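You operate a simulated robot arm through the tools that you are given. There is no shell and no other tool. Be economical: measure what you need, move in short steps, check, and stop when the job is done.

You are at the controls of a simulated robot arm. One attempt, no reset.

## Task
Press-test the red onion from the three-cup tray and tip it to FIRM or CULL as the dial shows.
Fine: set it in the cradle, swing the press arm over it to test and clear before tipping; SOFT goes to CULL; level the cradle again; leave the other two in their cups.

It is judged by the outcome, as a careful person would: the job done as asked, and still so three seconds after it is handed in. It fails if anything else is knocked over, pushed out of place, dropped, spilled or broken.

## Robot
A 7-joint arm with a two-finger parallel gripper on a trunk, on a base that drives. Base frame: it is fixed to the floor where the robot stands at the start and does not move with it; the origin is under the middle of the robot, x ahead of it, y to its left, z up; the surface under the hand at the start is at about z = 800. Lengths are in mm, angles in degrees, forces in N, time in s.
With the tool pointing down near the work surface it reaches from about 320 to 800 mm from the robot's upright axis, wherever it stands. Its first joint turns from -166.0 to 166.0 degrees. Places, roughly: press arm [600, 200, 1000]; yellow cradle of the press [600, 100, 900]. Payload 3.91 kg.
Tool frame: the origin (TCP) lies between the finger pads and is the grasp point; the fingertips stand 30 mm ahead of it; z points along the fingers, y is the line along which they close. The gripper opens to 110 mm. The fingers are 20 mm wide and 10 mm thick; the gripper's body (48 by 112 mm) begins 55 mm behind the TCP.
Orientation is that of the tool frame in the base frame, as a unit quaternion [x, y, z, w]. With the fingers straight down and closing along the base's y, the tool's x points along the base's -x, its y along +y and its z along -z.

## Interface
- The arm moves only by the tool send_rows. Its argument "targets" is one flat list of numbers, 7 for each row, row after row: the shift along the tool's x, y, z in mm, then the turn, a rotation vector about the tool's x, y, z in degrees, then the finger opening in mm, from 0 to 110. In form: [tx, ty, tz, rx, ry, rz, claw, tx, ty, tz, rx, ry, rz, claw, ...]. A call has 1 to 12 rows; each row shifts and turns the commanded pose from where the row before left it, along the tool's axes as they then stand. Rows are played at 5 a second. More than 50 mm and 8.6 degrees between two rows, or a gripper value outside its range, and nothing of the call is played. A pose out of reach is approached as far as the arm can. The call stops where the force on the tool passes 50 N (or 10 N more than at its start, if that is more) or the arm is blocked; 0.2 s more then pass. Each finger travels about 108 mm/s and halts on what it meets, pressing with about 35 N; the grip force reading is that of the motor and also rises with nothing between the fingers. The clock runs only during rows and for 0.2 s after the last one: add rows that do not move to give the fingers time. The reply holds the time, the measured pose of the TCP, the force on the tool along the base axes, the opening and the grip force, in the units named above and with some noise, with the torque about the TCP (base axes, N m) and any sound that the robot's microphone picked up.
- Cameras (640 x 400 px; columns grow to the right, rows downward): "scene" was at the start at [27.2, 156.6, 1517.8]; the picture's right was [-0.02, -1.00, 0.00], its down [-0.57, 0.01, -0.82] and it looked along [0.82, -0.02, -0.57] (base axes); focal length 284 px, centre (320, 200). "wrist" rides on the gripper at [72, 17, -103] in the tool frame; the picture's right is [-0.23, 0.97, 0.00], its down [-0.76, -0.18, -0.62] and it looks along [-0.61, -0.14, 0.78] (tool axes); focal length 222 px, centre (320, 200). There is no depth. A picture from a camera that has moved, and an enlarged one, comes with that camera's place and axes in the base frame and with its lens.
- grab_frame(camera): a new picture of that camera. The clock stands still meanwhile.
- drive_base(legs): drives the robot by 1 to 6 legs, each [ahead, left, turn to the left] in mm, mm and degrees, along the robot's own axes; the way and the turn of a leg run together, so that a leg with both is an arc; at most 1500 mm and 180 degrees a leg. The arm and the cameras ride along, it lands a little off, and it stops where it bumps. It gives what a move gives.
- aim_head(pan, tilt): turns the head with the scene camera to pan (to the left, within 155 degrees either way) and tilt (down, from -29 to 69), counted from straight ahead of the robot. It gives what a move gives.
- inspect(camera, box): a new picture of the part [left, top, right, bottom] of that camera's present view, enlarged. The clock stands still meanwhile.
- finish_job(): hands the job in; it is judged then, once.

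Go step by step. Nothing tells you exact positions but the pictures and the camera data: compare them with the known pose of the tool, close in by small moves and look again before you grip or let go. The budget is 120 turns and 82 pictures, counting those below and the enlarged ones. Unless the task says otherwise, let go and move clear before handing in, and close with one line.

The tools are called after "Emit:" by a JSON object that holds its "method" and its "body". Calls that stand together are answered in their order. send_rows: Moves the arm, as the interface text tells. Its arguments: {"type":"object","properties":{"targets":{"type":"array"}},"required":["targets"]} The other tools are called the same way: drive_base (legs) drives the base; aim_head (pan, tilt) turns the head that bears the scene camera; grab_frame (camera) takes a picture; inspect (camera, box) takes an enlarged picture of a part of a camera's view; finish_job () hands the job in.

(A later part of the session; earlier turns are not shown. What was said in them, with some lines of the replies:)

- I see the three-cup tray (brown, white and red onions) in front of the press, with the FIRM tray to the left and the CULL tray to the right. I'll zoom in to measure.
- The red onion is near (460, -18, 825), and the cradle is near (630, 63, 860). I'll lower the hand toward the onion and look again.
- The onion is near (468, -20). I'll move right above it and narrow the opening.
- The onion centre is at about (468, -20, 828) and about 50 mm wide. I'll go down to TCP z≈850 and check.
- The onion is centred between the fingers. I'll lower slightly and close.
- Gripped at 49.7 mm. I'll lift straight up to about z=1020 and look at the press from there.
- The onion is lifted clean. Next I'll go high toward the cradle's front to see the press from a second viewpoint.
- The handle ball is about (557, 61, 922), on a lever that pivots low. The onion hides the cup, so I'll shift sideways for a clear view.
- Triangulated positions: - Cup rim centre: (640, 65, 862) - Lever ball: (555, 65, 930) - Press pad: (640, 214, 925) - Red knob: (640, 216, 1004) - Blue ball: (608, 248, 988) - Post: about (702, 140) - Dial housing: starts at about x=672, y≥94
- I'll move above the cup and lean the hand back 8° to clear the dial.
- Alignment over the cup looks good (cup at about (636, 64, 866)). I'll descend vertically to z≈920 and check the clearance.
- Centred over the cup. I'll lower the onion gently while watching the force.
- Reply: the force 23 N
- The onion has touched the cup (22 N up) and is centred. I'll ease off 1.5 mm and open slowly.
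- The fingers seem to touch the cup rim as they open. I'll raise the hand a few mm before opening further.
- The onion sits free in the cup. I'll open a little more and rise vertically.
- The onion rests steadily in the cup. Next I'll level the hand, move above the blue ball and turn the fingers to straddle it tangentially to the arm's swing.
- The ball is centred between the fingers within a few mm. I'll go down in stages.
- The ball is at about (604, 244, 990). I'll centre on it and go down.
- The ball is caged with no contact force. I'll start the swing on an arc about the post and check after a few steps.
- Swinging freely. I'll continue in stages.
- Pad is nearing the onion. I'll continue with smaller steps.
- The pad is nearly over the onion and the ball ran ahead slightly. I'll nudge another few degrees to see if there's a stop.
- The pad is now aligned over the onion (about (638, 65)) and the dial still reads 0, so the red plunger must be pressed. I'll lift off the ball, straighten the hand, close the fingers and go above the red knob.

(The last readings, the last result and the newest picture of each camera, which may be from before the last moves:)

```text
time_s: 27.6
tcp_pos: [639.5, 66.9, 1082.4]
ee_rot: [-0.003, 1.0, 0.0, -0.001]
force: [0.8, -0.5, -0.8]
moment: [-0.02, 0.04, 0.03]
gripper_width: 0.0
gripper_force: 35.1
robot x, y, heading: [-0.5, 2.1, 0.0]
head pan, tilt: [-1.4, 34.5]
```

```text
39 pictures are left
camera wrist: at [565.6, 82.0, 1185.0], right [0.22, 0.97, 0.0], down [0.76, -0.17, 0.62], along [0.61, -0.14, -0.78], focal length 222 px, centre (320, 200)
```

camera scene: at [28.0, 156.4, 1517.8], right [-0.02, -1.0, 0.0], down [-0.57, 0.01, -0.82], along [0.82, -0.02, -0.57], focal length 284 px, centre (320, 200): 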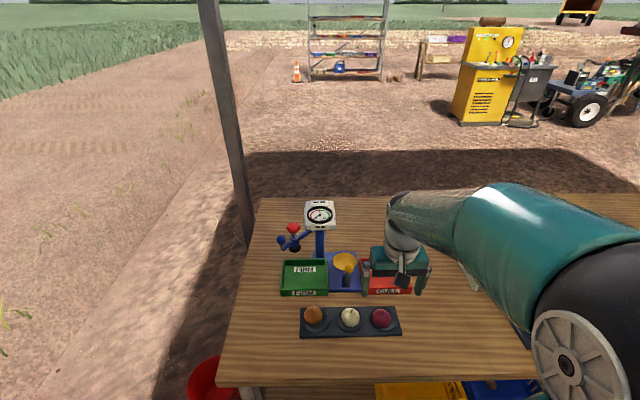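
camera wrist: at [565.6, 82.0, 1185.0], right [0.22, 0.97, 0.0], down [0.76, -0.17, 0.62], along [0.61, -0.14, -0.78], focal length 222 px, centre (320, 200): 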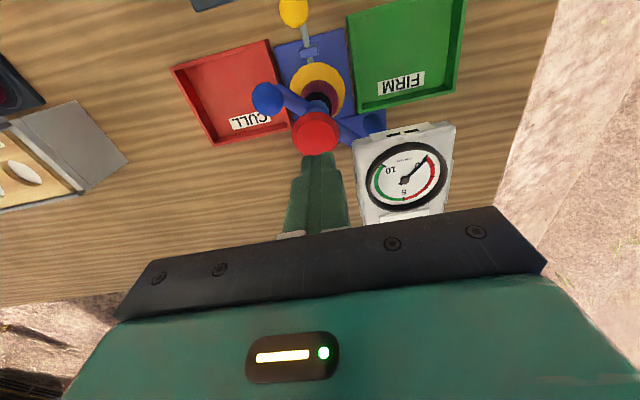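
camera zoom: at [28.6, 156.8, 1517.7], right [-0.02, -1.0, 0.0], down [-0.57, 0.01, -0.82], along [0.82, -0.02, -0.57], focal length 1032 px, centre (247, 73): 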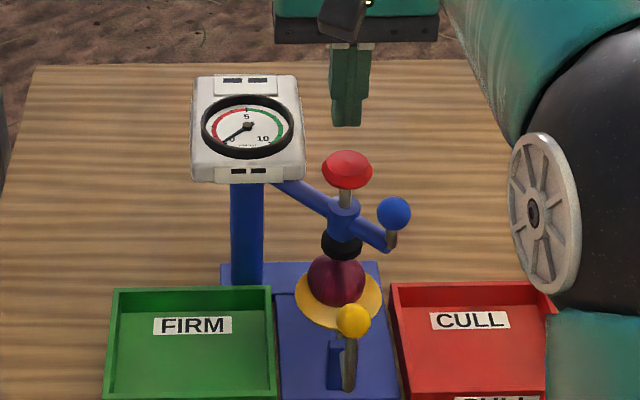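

Dial, knob and onion are all in view. I'll position over the knob (640, 63) and descend to contact.

Emit:
{"method": "send_rows", "body": {"targets": [0, -4, 20, 0, 0, 0, 0, 0, 0, 15, 0, 0, 0, 0, 0, 0, 5, 0, 0, 0, 0, 0, 0, 4, 0, 0, 0, 0, 0, 0, 0, 0, 0, 0, 0]}}

Emit:
{"method": "inspect", "body": {"camera": "scene", "box": [280, 180, 400, 290]}}

```text
time_s: 28.8
tcp_pos: [637.5, 61.1, 1037.0]
ee_rot: [-0.002, 1.0, -0.001, -0.001]
force: [0.6, -0.3, 0.7]
moment: [-0.01, -0.02, 0.0]
gripper_width: 0.2
gripper_force: 35.4
robot x, y, heading: [-0.3, -2.2, 0.0]
head pan, tilt: [-1.4, 34.5]
```

```text
3.64 times, centred on (340, 235) of scene
camera zoom: at [27.2, 156.6, 1517.8], right [-0.02, -1.0, 0.0], down [-0.57, 0.01, -0.82], along [0.82, -0.02, -0.57], focal length 1032 px, centre (247, 73)
```

zoom: 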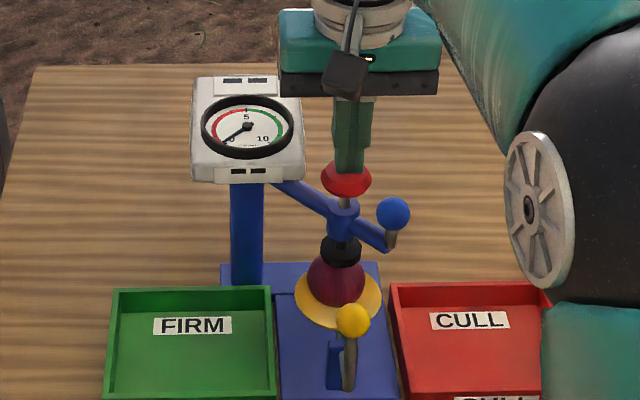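

The knob is already moving down with the fingers. I'll press further in small steps.

Emit:
{"method": "send_rows", "body": {"targets": [0, 0, 4, 0, 0, 0, 0, 0, 0, 3, 0, 0, 0, 0, 0, 0, 0, 0, 0, 0, 0]}}

Emit:
{"method": "inspect", "body": {"camera": "scene", "box": [290, 195, 380, 285]}}

```text
time_s: 29.6
tcp_pos: [637.3, 61.3, 1031.1]
ee_rot: [-0.003, 1.0, -0.001, 0.0]
force: [-0.1, -0.6, 0.9]
moment: [0.0, -0.02, -0.04]
gripper_width: 0.0
gripper_force: 34.7
robot x, y, heading: [-0.5, -3.7, 0.0]
head pan, tilt: [-1.4, 34.5]
```

```text
4.44 times, centred on (335, 240) of scene
camera zoom: at [27.2, 156.6, 1517.8], right [-0.02, -1.0, 0.0], down [-0.57, 0.01, -0.82], along [0.82, -0.02, -0.57], focal length 1262 px, centre (253, 22)
```

zoom: 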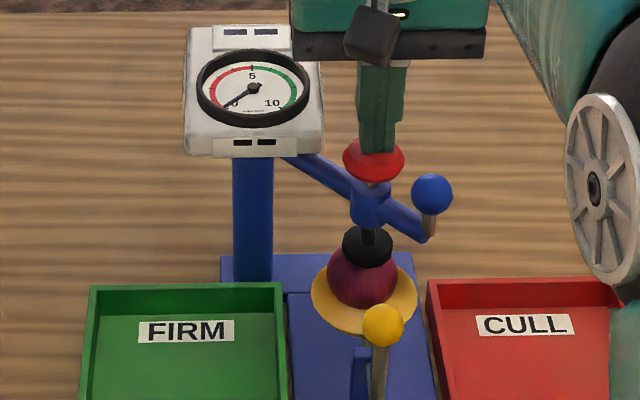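

Emit:
{"method": "send_rows", "body": {"targets": [0, 0, 4, 0, 0, 0, 0, 0, 0, 3, 0, 0, 0, 0, 0, 0, 0, 0, 0, 0, 0]}}

Emit:
{"method": "inspect", "body": {"camera": "scene", "box": [290, 195, 380, 285]}}

```text
time_s: 30.6
tcp_pos: [640.0, 61.5, 1029.4]
ee_rot: [-0.003, 1.0, 0.001, 0.006]
force: [1.1, 0.3, 10.1]
moment: [-0.03, 0.06, -0.12]
gripper_width: 0.0
gripper_force: 34.9
robot x, y, heading: [0.6, -3.4, 0.2]
head pan, tilt: [-1.4, 34.5]
stopped in row 3: the force on the tool passed its limit at 52 N (the readings are from after the stop); the commanded pose is now the measured one
```

```text
4.44 times, centred on (335, 240) of scene
camera zoom: at [27.4, 156.6, 1517.8], right [-0.02, -1.0, 0.0], down [-0.57, 0.01, -0.82], along [0.82, -0.02, -0.57], focal length 1262 px, centre (253, 22)
```

zoom: 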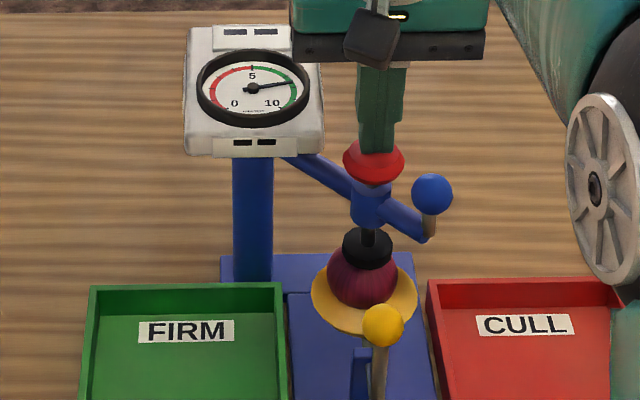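

The dial jumped into the green. Let me read it closely.

Emit:
{"method": "inspect", "body": {"camera": "scene", "box": [300, 195, 340, 225]}}

Emit:
{"method": "inspect", "body": {"camera": "wrist", "box": [320, 80, 520, 240]}}

```text
13.33 times, centred on (320, 210) of scene
camera zoom: at [27.4, 156.6, 1517.8], right [-0.02, -1.0, 0.0], down [-0.57, 0.01, -0.82], along [0.82, -0.02, -0.57], focal length 3786 px, centre (320, 67)
```

zoom: 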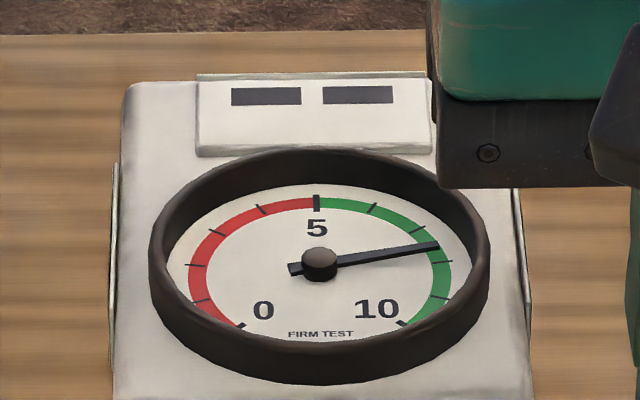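

```text
2.50 times, centred on (420, 160) of wrist
camera zoom: at [565.0, 77.6, 1132.2], right [0.22, 0.97, 0.0], down [0.76, -0.18, 0.63], along [0.62, -0.14, -0.78], focal length 555 px, centre (70, 300)
```

zoom: 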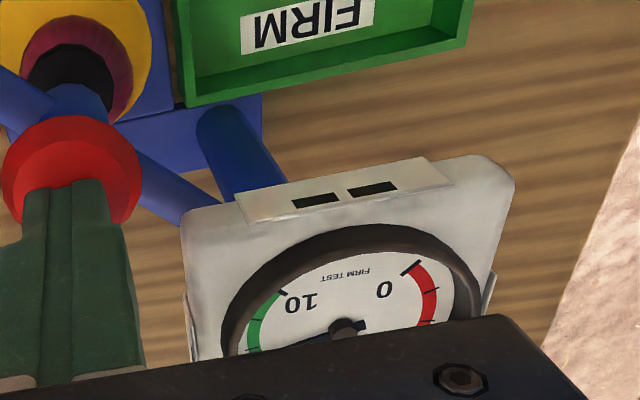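

It reads about 7.5, in the green. I'll press slightly once more to confirm that the reading is stable.

Emit:
{"method": "send_rows", "body": {"targets": [0, 0, 1.2, 0, 0, 0, 0, 0, 0, 0, 0, 0, 0, 0, 0, 0, 0, 0, 0, 0, 0]}}

Emit:
{"method": "inspect", "body": {"camera": "scene", "box": [290, 195, 380, 285]}}

```text
time_s: 31.4
tcp_pos: [639.7, 62.3, 1028.3]
ee_rot: [-0.002, 1.0, 0.001, 0.006]
force: [4.1, -0.2, 32.7]
moment: [-0.02, 0.13, -0.37]
gripper_width: 0.0
gripper_force: 34.8
robot x, y, heading: [-2.7, 3.1, -0.0]
head pan, tilt: [-1.4, 34.5]
```

```text
4.44 times, centred on (335, 240) of scene
camera zoom: at [26.6, 156.5, 1517.8], right [-0.02, -1.0, 0.0], down [-0.57, 0.01, -0.82], along [0.82, -0.02, -0.57], focal length 1262 px, centre (253, 22)
```

zoom: 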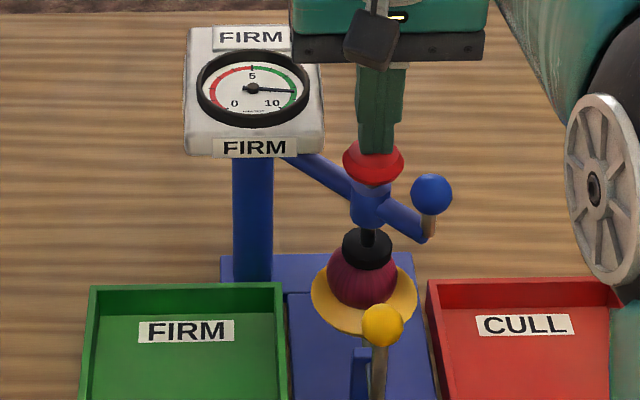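

The press now displays "FIRM". I'll lift off the knob, then go back over the blue ball with the hand turned to match, fingers opened.

Emit:
{"method": "send_rows", "body": {"targets": [0, 0, -20, 0, 0, 0, 0, 0, 0, -40, 0, 0, 0, 0, 35, -32, 0, 0, 0, 0, 20, 0, 0, 0, 0, 0, -8, 40, 0, 0, 0, 0, 0, -8, 44, 0, 0, 0, 0, 0, -8, 44, 0, 0, 0, 0, 0, -8, 44, 0, 0, 0, 0, 0, -8, 44, 0, 0, 0, 0, 0, -8, 44, 0, 0, 0, 0, 0, 0, 44]}}

Emit:
{"method": "inspect", "body": {"camera": "wrist", "box": [200, 50, 440, 230]}}

Emit:
{"method": "inspect", "body": {"camera": "scene", "box": [280, 190, 400, 300]}}

```text
time_s: 33.6
tcp_pos: [603.6, 29.9, 1086.7]
ee_rot: [-0.41, 0.912, -0.002, 0.003]
force: [0.1, -0.1, 0.9]
moment: [0.0, 0.01, 0.02]
gripper_width: 44.1
gripper_force: 0.1
robot x, y, heading: [-1.5, -2.2, -0.2]
head pan, tilt: [-1.4, 34.5]
```

```text
2.22 times, centred on (320, 140) of wrist
camera zoom: at [541.2, -14.2, 1189.6], right [-0.58, 0.82, 0.0], down [0.63, 0.45, 0.63], along [0.51, 0.36, -0.78], focal length 494 px, centre (320, 333)
```

zoom: 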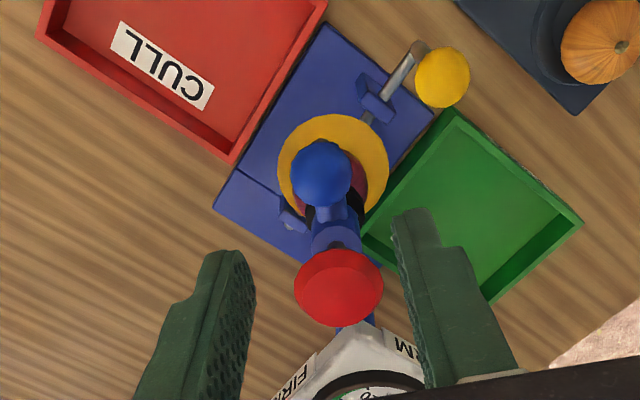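

```text
3.64 times, centred on (340, 245) of scene
camera zoom: at [27.2, 156.6, 1517.8], right [-0.02, -1.0, 0.0], down [-0.57, 0.01, -0.82], along [0.82, -0.02, -0.57], focal length 1032 px, centre (247, 36)
```

zoom: 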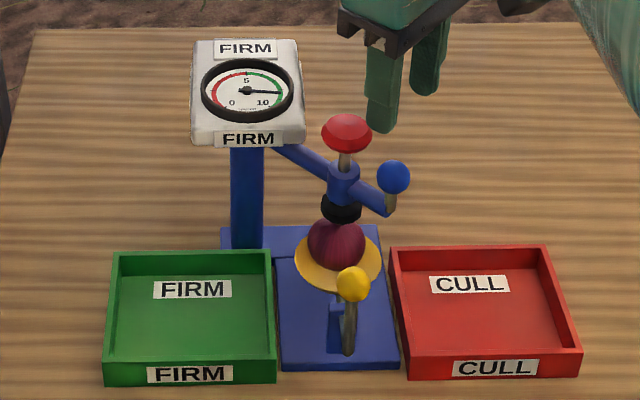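

The result is latched: FIRM. I'm directly over the ball, so I'll go down, cage it and start swinging back.

Emit:
{"method": "send_rows", "body": {"targets": [0, 0, 40, 0, 0, 0, 44, 0, 0, 30, 0, 0, 0, 44, 0, 0, 13, 0, 0, 0, 44, 0, 0, 0, 0, 0, 0, 36, 0, 0, 0, 0, 0, 0, 36, -0.4, 10.1, 0, 0, 0, 4, 36, -0.4, 10.1, 0, 0, 0, 4, 36, 0, 0, 0, 0, 0, 0, 36]}}

Emit:
{"method": "inspect", "body": {"camera": "wrist", "box": [200, 50, 440, 230]}}

```text
time_s: 35.4
tcp_pos: [590.1, 43.9, 1004.7]
ee_rot: [-0.344, 0.939, -0.001, 0.003]
force: [0.5, 0.3, 0.5]
moment: [0.0, -0.01, 0.0]
gripper_width: 35.8
gripper_force: 0.1
robot x, y, heading: [3.3, -1.3, 0.3]
head pan, tilt: [-1.4, 34.5]
```

```text
2.22 times, centred on (320, 140) of wrist
camera zoom: at [521.7, 9.5, 1106.7], right [-0.46, 0.89, 0.0], down [0.69, 0.36, 0.63], along [0.56, 0.28, -0.78], focal length 494 px, centre (320, 333)
```

zoom: 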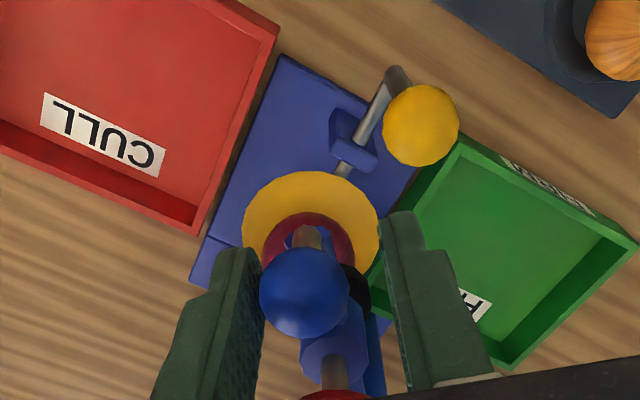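

Caged and moving. I'll sweep the arm back to its parked side.

Emit:
{"method": "send_rows", "body": {"targets": [-1.4, 20.15, 0, 0, 0, 8, 36, -1.4, 20.15, 0, 0, 0, 8, 36, -1.4, 20.15, 0, 0, 0, 8, 36, -1.4, 20.15, 0, 0, 0, 8, 36, -1.4, 20.15, 0, 0, 0, 8, 36, 0, 0, 0, 0, 0, 0, 36]}}

Emit:
{"method": "inspect", "body": {"camera": "wrist", "box": [200, 50, 440, 230]}}

```text
time_s: 36.8
tcp_pos: [556.4, 137.6, 1003.2]
ee_rot: [-0.001, 1.0, 0.0, 0.004]
force: [0.0, -0.1, -0.2]
moment: [0.01, -0.01, 0.02]
gripper_width: 35.9
gripper_force: 0.0
robot x, y, heading: [-1.6, -1.4, -0.2]
head pan, tilt: [-1.4, 34.5]
```

```text
2.22 times, centred on (320, 140) of wrist
camera zoom: at [481.7, 153.8, 1106.0], right [0.22, 0.97, 0.0], down [0.76, -0.18, 0.63], along [0.61, -0.14, -0.78], focal length 494 px, centre (320, 333)
```

zoom: 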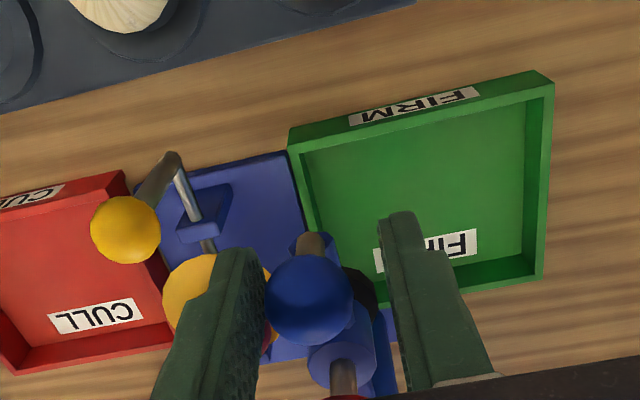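

Emit:
{"method": "send_rows", "body": {"targets": [-1.4, 20.15, 0, 0, 0, 8, 36, -1.4, 20.15, 0, 0, 0, 8, 36, -1.4, 20.15, 0, 0, 0, 8, 36, -1.4, 20.15, 0, 0, 0, 8, 36, -1.4, 20.15, 0, 0, 0, 8, 36, -0.7, 12, 0, 0, 0, 5, 36, 0, 0, 0, 0, 0, 0, 36]}}

Emit:
{"method": "inspect", "body": {"camera": "wrist", "box": [200, 50, 440, 230]}}

Emit:
{"method": "inspect", "body": {"camera": "scene", "box": [240, 180, 400, 300]}}

```text
time_s: 38.4
tcp_pos: [597.9, 239.9, 1004.5]
ee_rot: [0.38, 0.925, 0.0, 0.004]
force: [1.1, 1.0, 0.4]
moment: [-0.02, -0.01, -0.01]
gripper_width: 36.5
gripper_force: 0.4
robot x, y, heading: [0.8, -1.2, -0.1]
head pan, tilt: [-1.4, 34.5]
```

```text
2.22 times, centred on (320, 140) of wrist
camera zoom: at [556.2, 301.5, 1107.1], right [0.85, 0.53, 0.01], down [0.41, -0.66, 0.63], along [0.34, -0.53, -0.78], focal length 494 px, centre (320, 333)
```

zoom: 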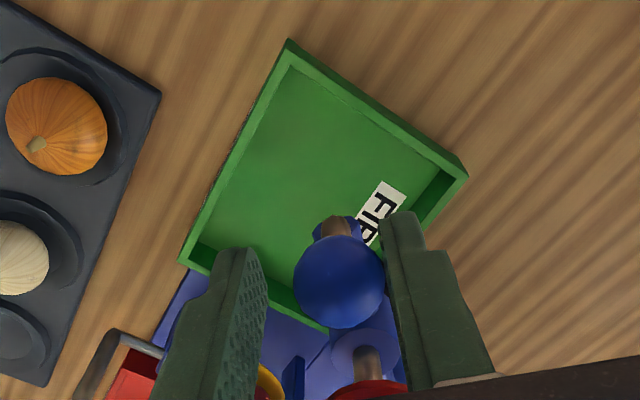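

```text
3.33 times, centred on (320, 240) of scene
camera zoom: at [27.3, 156.7, 1517.8], right [-0.02, -1.0, 0.0], down [-0.57, 0.01, -0.82], along [0.82, -0.02, -0.57], focal length 946 px, centre (320, 67)
```

zoom: 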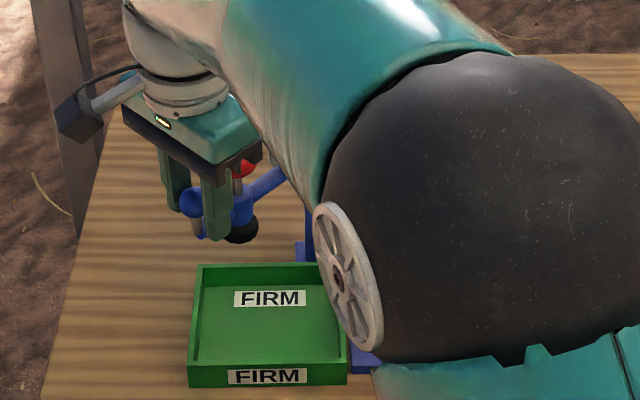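

The press arm is parked clear again. Next I'll lift off, straighten the hand and go above the yellow lever ball.

Emit:
{"method": "send_rows", "body": {"targets": [0, 0, -45, 0, 0, 0, 40, 0, 0, -40, 0, 0, 0, 44, 0, 0, 0, 0, 0, -7.5, 44, 0, 0, 0, 0, 0, -7.5, 44, 0, 0, 0, 0, 0, -7.5, 44, 0, 0, 0, 0, 0, -7.5, 44, 0, 0, 0, 0, 0, -7.5, 44, 0, 0, 0, 0, 0, -7.4, 44, 14, -44, 0, 0, 0, 0, 44, 14, -44, 0, 0, 0, 0, 44, 10, -44, 0, 0, 0, 0, 44, 5, -43, 0, 0, 0, 0, 44]}}

Emit:
{"method": "grab_frame", "body": {"camera": "wrist"}}

Emit:
{"method": "inspect", "body": {"camera": "scene", "box": [240, 190, 400, 310]}}

```text
time_s: 41.0
tcp_pos: [553.5, 63.7, 1088.1]
ee_rot: [-0.004, 1.0, 0.0, 0.003]
force: [0.6, -0.3, -0.8]
moment: [-0.03, 0.01, -0.01]
gripper_width: 43.8
gripper_force: 0.0
robot x, y, heading: [-1.8, 0.2, 0.1]
head pan, tilt: [-1.4, 34.5]
```

```text
26 pictures are left
camera wrist: at [480.0, 80.3, 1190.9], right [0.22, 0.97, 0.0], down [0.76, -0.17, 0.63], along [0.61, -0.14, -0.78], focal length 222 px, centre (320, 200)
```

wrist: 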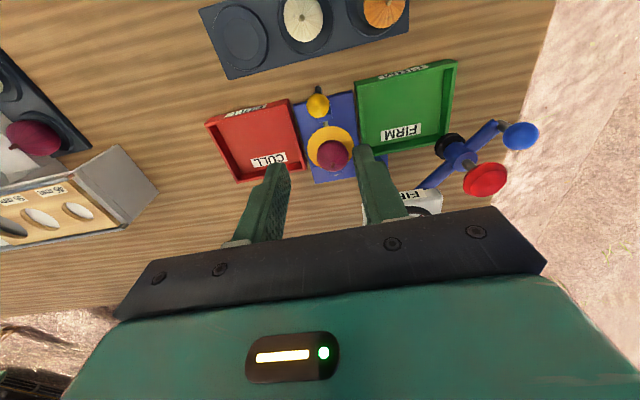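

```text
3.33 times, centred on (320, 250) of scene
camera zoom: at [27.5, 157.4, 1517.7], right [-0.02, -1.0, 0.0], down [-0.57, 0.01, -0.82], along [0.82, -0.02, -0.57], focal length 946 px, centre (320, 33)
```

zoom: 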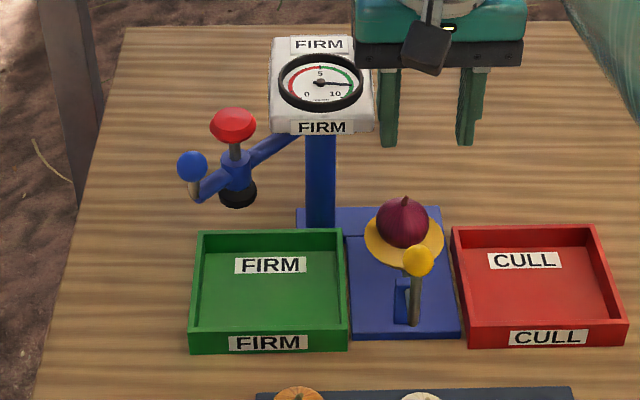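

The lever ball is at about (551, 64, 932). I'll descend to straddle it.

Emit:
{"method": "send_rows", "body": {"targets": [2, 0, 40, 0, 0, 0, 44, 0, 0, 40, 0, 0, 0, 44, 0, 0, 20, 0, 0, 0, 44, 0, 0, 0, 0, 0, 0, 44]}}

Emit:
{"method": "inspect", "body": {"camera": "wrist", "box": [200, 50, 440, 230]}}

```text
time_s: 42.0
tcp_pos: [554.2, 63.0, 988.6]
ee_rot: [-0.002, 1.0, 0.0, 0.004]
force: [0.5, 0.1, -0.7]
moment: [-0.02, 0.0, -0.02]
gripper_width: 44.0
gripper_force: 0.0
robot x, y, heading: [-1.1, 0.6, -0.1]
head pan, tilt: [-1.4, 34.5]
```

```text
2.22 times, centred on (320, 140) of wrist
camera zoom: at [478.4, 79.4, 1091.4], right [0.22, 0.97, 0.0], down [0.76, -0.18, 0.63], along [0.61, -0.14, -0.78], focal length 494 px, centre (320, 333)
```

zoom: 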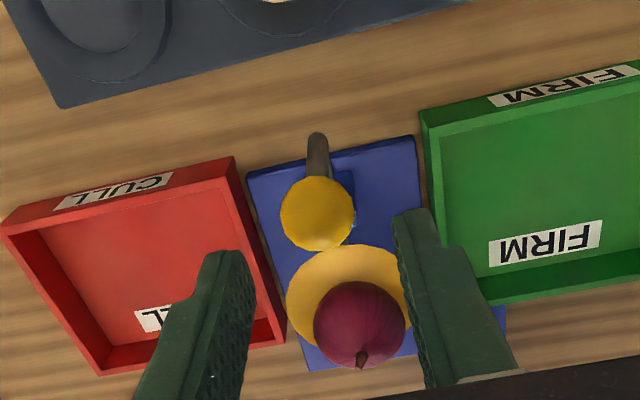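

Well aligned. I'll lower to ball height and narrow the cage.

Emit:
{"method": "send_rows", "body": {"targets": [3, 0, 20, 0, 0, 0, 44, 0, 0, 15, 0, 0, 0, 44, 0, 0, 0, 0, 0, 0, 34, 0, 0, 0, 0, 0, 0, 34]}}

Emit:
{"method": "inspect", "body": {"camera": "wrist", "box": [200, 50, 440, 230]}}

Emit:
{"method": "inspect", "body": {"camera": "scene", "box": [270, 190, 400, 300]}}

```text
time_s: 43.0
tcp_pos: [549.1, 63.9, 954.0]
ee_rot: [-0.002, 1.0, 0.0, 0.003]
force: [0.4, 0.5, -0.4]
moment: [-0.03, 0.03, -0.04]
gripper_width: 34.2
gripper_force: 0.0
robot x, y, heading: [1.3, -4.9, 0.2]
head pan, tilt: [-1.4, 34.5]
```

```text
2.22 times, centred on (320, 140) of wrist
camera zoom: at [475.7, 79.8, 1056.7], right [0.22, 0.97, 0.0], down [0.76, -0.18, 0.63], along [0.61, -0.14, -0.78], focal length 494 px, centre (320, 333)
```

zoom: 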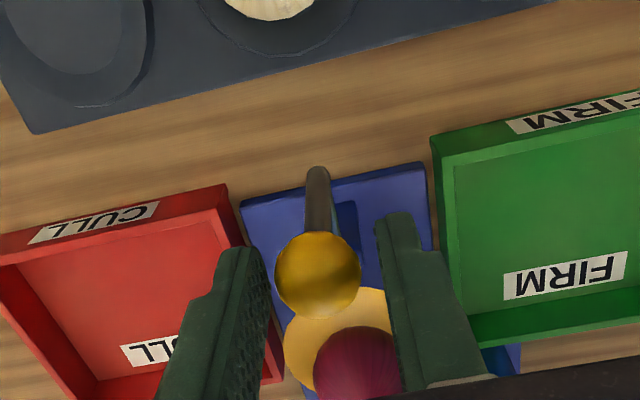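

```text
3.64 times, centred on (335, 245) of scene
camera zoom: at [27.1, 156.6, 1517.8], right [-0.02, -1.0, 0.0], down [-0.57, 0.01, -0.82], along [0.82, -0.02, -0.57], focal length 1032 px, centre (266, 36)
```

zoom: 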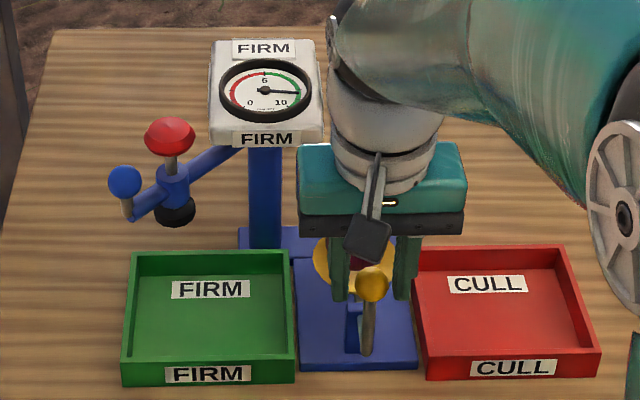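

The ball is caged. I'll start tipping slowly toward FIRM (+y) along the lever's arc.

Emit:
{"method": "send_rows", "body": {"targets": [0, 8, 0, 0, 0, 0, 34, 0, 8, 1, 0, 0, 0, 34, 0, 6, 1.3, 0, 0, 0, 34, 0, 6, 2, 0, 0, 0, 34, 0, 0, 0, 0, 0, 0, 34]}}

Emit:
{"method": "inspect", "body": {"camera": "scene", "box": [270, 190, 400, 300]}}

Emit:
{"method": "inspect", "body": {"camera": "wrist", "box": [200, 50, 440, 230]}}

```text
time_s: 44.2
tcp_pos: [551.5, 92.0, 949.2]
ee_rot: [-0.001, 1.0, 0.001, 0.004]
force: [-0.1, -0.1, -0.7]
moment: [0.01, -0.01, -0.01]
gripper_width: 34.1
gripper_force: 0.0
robot x, y, heading: [-2.2, -0.3, -0.3]
head pan, tilt: [-1.4, 34.5]
```

```text
3.64 times, centred on (335, 245) of scene
camera zoom: at [27.2, 156.6, 1517.8], right [-0.02, -1.0, 0.0], down [-0.57, 0.01, -0.82], along [0.82, -0.02, -0.57], focal length 1032 px, centre (266, 36)
```

zoom: 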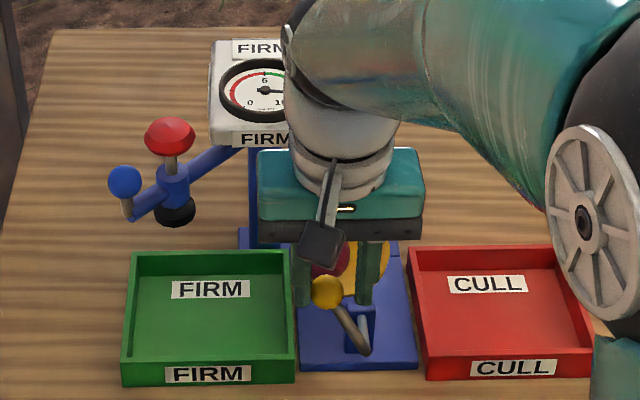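

```text
2.22 times, centred on (320, 140) of wrist
camera zoom: at [476.0, 107.4, 1051.9], right [0.22, 0.97, 0.0], down [0.76, -0.18, 0.63], along [0.61, -0.14, -0.78], focal length 494 px, centre (320, 333)
```

zoom: 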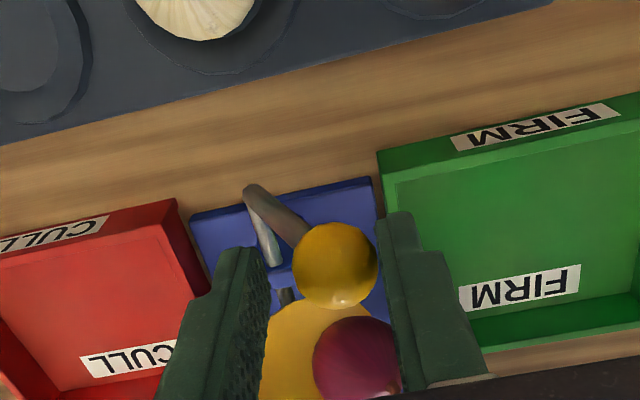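

The cup is tilting toward FIRM with the onion leaning that way. I'll continue the arc slowly.

Emit:
{"method": "send_rows", "body": {"targets": [0, 6, 4, 0, 0, 0, 34, 0, 6, 5, 0, 0, 0, 34, 0, 0, 0, 0, 0, 0, 34]}}

Emit:
{"method": "inspect", "body": {"camera": "wrist", "box": [200, 50, 440, 230]}}

```text
time_s: 45.0
tcp_pos: [551.9, 104.1, 940.9]
ee_rot: [-0.001, 1.0, 0.0, 0.004]
force: [-0.5, 1.6, 0.5]
moment: [0.04, -0.03, 0.02]
gripper_width: 34.5
gripper_force: 0.5
robot x, y, heading: [-0.6, 2.2, 0.1]
head pan, tilt: [-1.4, 34.5]
```

```text
2.22 times, centred on (320, 140) of wrist
camera zoom: at [476.0, 119.6, 1043.0], right [0.22, 0.97, 0.0], down [0.76, -0.18, 0.63], along [0.61, -0.14, -0.78], focal length 494 px, centre (320, 333)
```

zoom: 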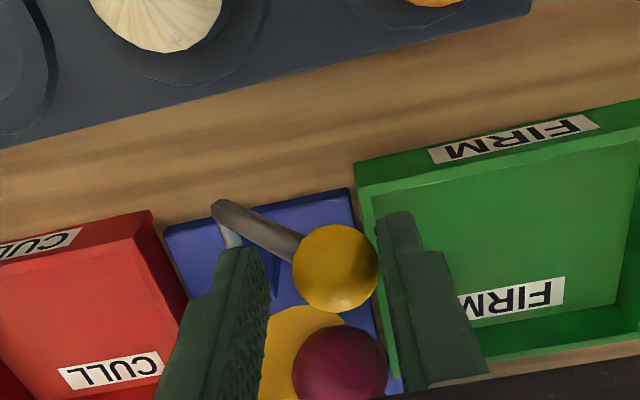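

Emit:
{"method": "send_rows", "body": {"targets": [0, 5, 5, 0, 0, 0, 34, 0, 5, 5, 0, 0, 0, 34, 0, 4, 6, 0, 0, 0, 34, 0, 0, 0, 0, 0, 0, 34]}}

Emit:
{"method": "inspect", "body": {"camera": "wrist", "box": [200, 50, 440, 230]}}

Emit:
{"method": "inspect", "body": {"camera": "scene", "box": [270, 190, 400, 300]}}

```text
time_s: 46.0
tcp_pos: [550.9, 117.3, 924.1]
ee_rot: [-0.003, 1.0, 0.0, 0.004]
force: [0.3, 0.9, 0.4]
moment: [0.02, -0.02, 0.0]
gripper_width: 34.8
gripper_force: 0.5
robot x, y, heading: [2.3, 0.4, 0.1]
head pan, tilt: [-1.4, 34.5]
```

```text
2.22 times, centred on (320, 140) of wrist
camera zoom: at [476.4, 133.4, 1027.1], right [0.22, 0.97, 0.0], down [0.76, -0.18, 0.63], along [0.61, -0.14, -0.78], focal length 494 px, centre (320, 333)
```

zoom: 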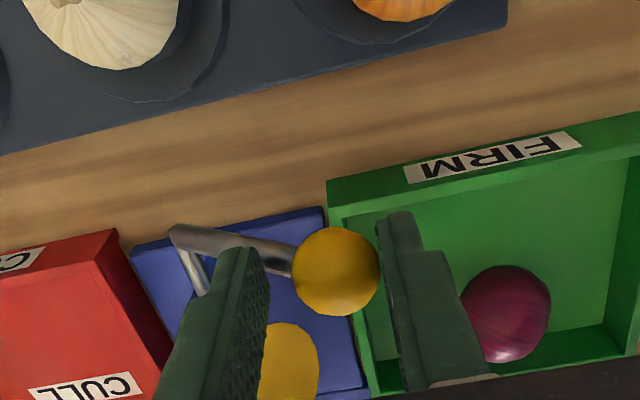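

```text
3.64 times, centred on (335, 245) of scene
camera zoom: at [27.2, 156.6, 1517.8], right [-0.02, -1.0, 0.0], down [-0.57, 0.01, -0.82], along [0.82, -0.02, -0.57], focal length 1032 px, centre (266, 36)
```

zoom: 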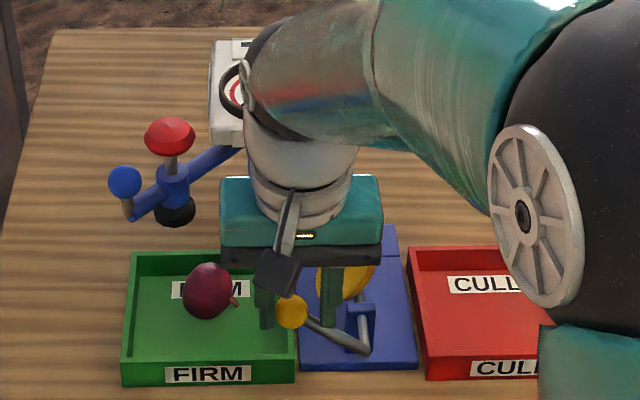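

The onion rolled into the FIRM tray. Now I'll bring the lever back to level along the reverse arc.

Emit:
{"method": "send_rows", "body": {"targets": [0, -4, -6, 0, 0, 0, 34, 0, -5, -5, 0, 0, 0, 34, 0, -5, -5, 0, 0, 0, 34, 0, -6, -5, 0, 0, 0, 34, 0, -6, -4, 0, 0, 0, 34, 0, -6, -2, 0, 0, 0, 34, 0, -6, -1.3, 0, 0, 0, 34, 0, -8, -1, 0, 0, 0, 34, 0, -7, 0, 0, 0, 0, 34, 0, 0, 0, 0, 0, 0, 34]}}

Emit:
{"method": "inspect", "body": {"camera": "wrist", "box": [200, 50, 440, 230]}}

Emit:
{"method": "inspect", "body": {"camera": "scene", "box": [270, 190, 400, 300]}}

```text
time_s: 48.2
tcp_pos: [549.9, 64.3, 952.6]
ee_rot: [-0.002, 1.0, 0.0, 0.003]
force: [0.9, 0.2, -0.6]
moment: [-0.01, 0.0, 0.01]
gripper_width: 33.9
gripper_force: 0.0
robot x, y, heading: [0.7, -0.5, 0.1]
head pan, tilt: [-1.4, 34.5]
```

```text
2.22 times, centred on (320, 140) of wrist
camera zoom: at [475.9, 80.8, 1056.4], right [0.22, 0.97, 0.0], down [0.76, -0.18, 0.63], along [0.61, -0.14, -0.78], focal length 494 px, centre (320, 333)
```

zoom: 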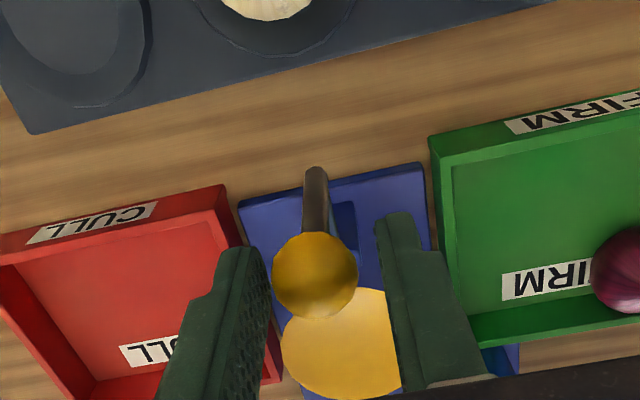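

```text
3.64 times, centred on (335, 245) of scene
camera zoom: at [27.2, 156.5, 1517.8], right [-0.02, -1.0, 0.0], down [-0.57, 0.01, -0.82], along [0.82, -0.02, -0.57], focal length 1032 px, centre (266, 36)
```

zoom: 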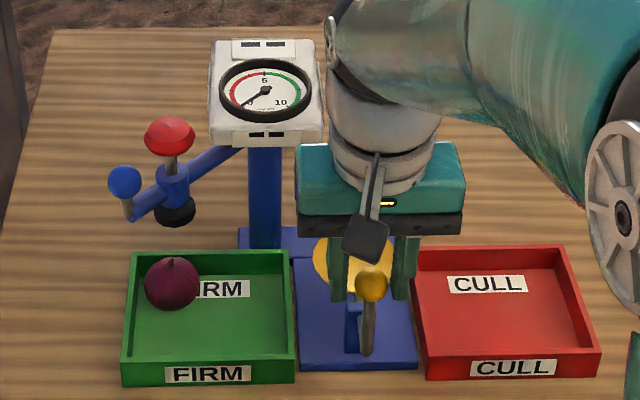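

The lever is back upright, matching the original picture. I'll rise clear and check the final state.

Emit:
{"method": "send_rows", "body": {"targets": [0, 0, 0, 0, 0, 0, 44, 0, 0, -40, 0, 0, 0, 44, 0, 0, -40, 0, 0, 0, 44, 0, 0, -40, 0, 0, 0, 44, 30, -30, -20, 0, 0, 0, 60, 30, -30, 0, 0, 0, 0, 60, 0, 0, 0, 0, 0, 0, 60]}}

Emit:
{"method": "inspect", "body": {"camera": "scene", "box": [260, 190, 420, 345]}}

Emit:
{"method": "inspect", "body": {"camera": "scene", "box": [320, 240, 370, 295]}}

```text
time_s: 49.8
tcp_pos: [488.2, 3.2, 1092.7]
ee_rot: [-0.002, 1.0, 0.0, 0.004]
force: [-0.5, 0.0, 1.1]
moment: [0.01, -0.07, 0.0]
gripper_width: 59.8
gripper_force: 0.1
robot x, y, heading: [-0.6, 2.2, 0.2]
head pan, tilt: [-1.4, 34.5]
```

```text
2.58 times, centred on (340, 268) of scene
camera zoom: at [25.7, 156.2, 1517.8], right [-0.02, -1.0, 0.0], down [-0.57, 0.01, -0.82], along [0.82, -0.02, -0.57], focal length 733 px, centre (268, 26)
```

zoom: 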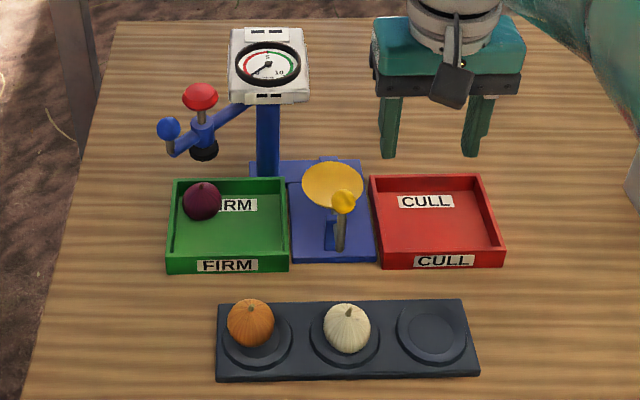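

```text
7.27 times, centred on (345, 268) of scene
camera zoom: at [25.7, 156.2, 1517.8], right [-0.02, -1.0, 0.0], down [-0.57, 0.01, -0.82], along [0.82, -0.02, -0.57], focal length 2065 px, centre (138, -291)
```

zoom: 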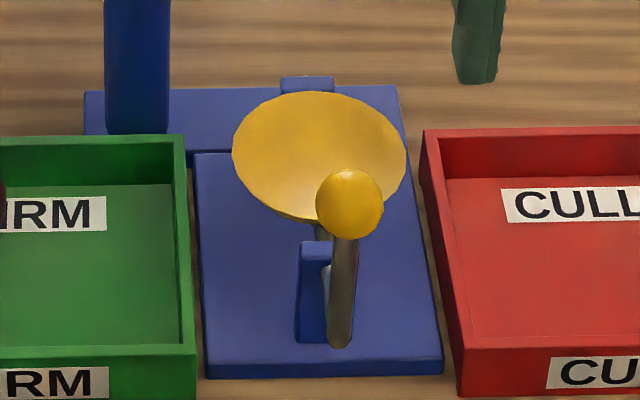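

The red onion is in the FIRM tray and the cradle is level, just as it was at the start. The press arm is parked, the other two are still in their cups, and the hand is clear. I'm handing in.

Emit:
{"method": "finish_job", "body": {}}

```text
The job is handed in.
```

The red onion tested FIRM on the dial and was tipped into the FIRM tray; the cradle is level again, the press arm is parked clear, and the other two are still in their cups.
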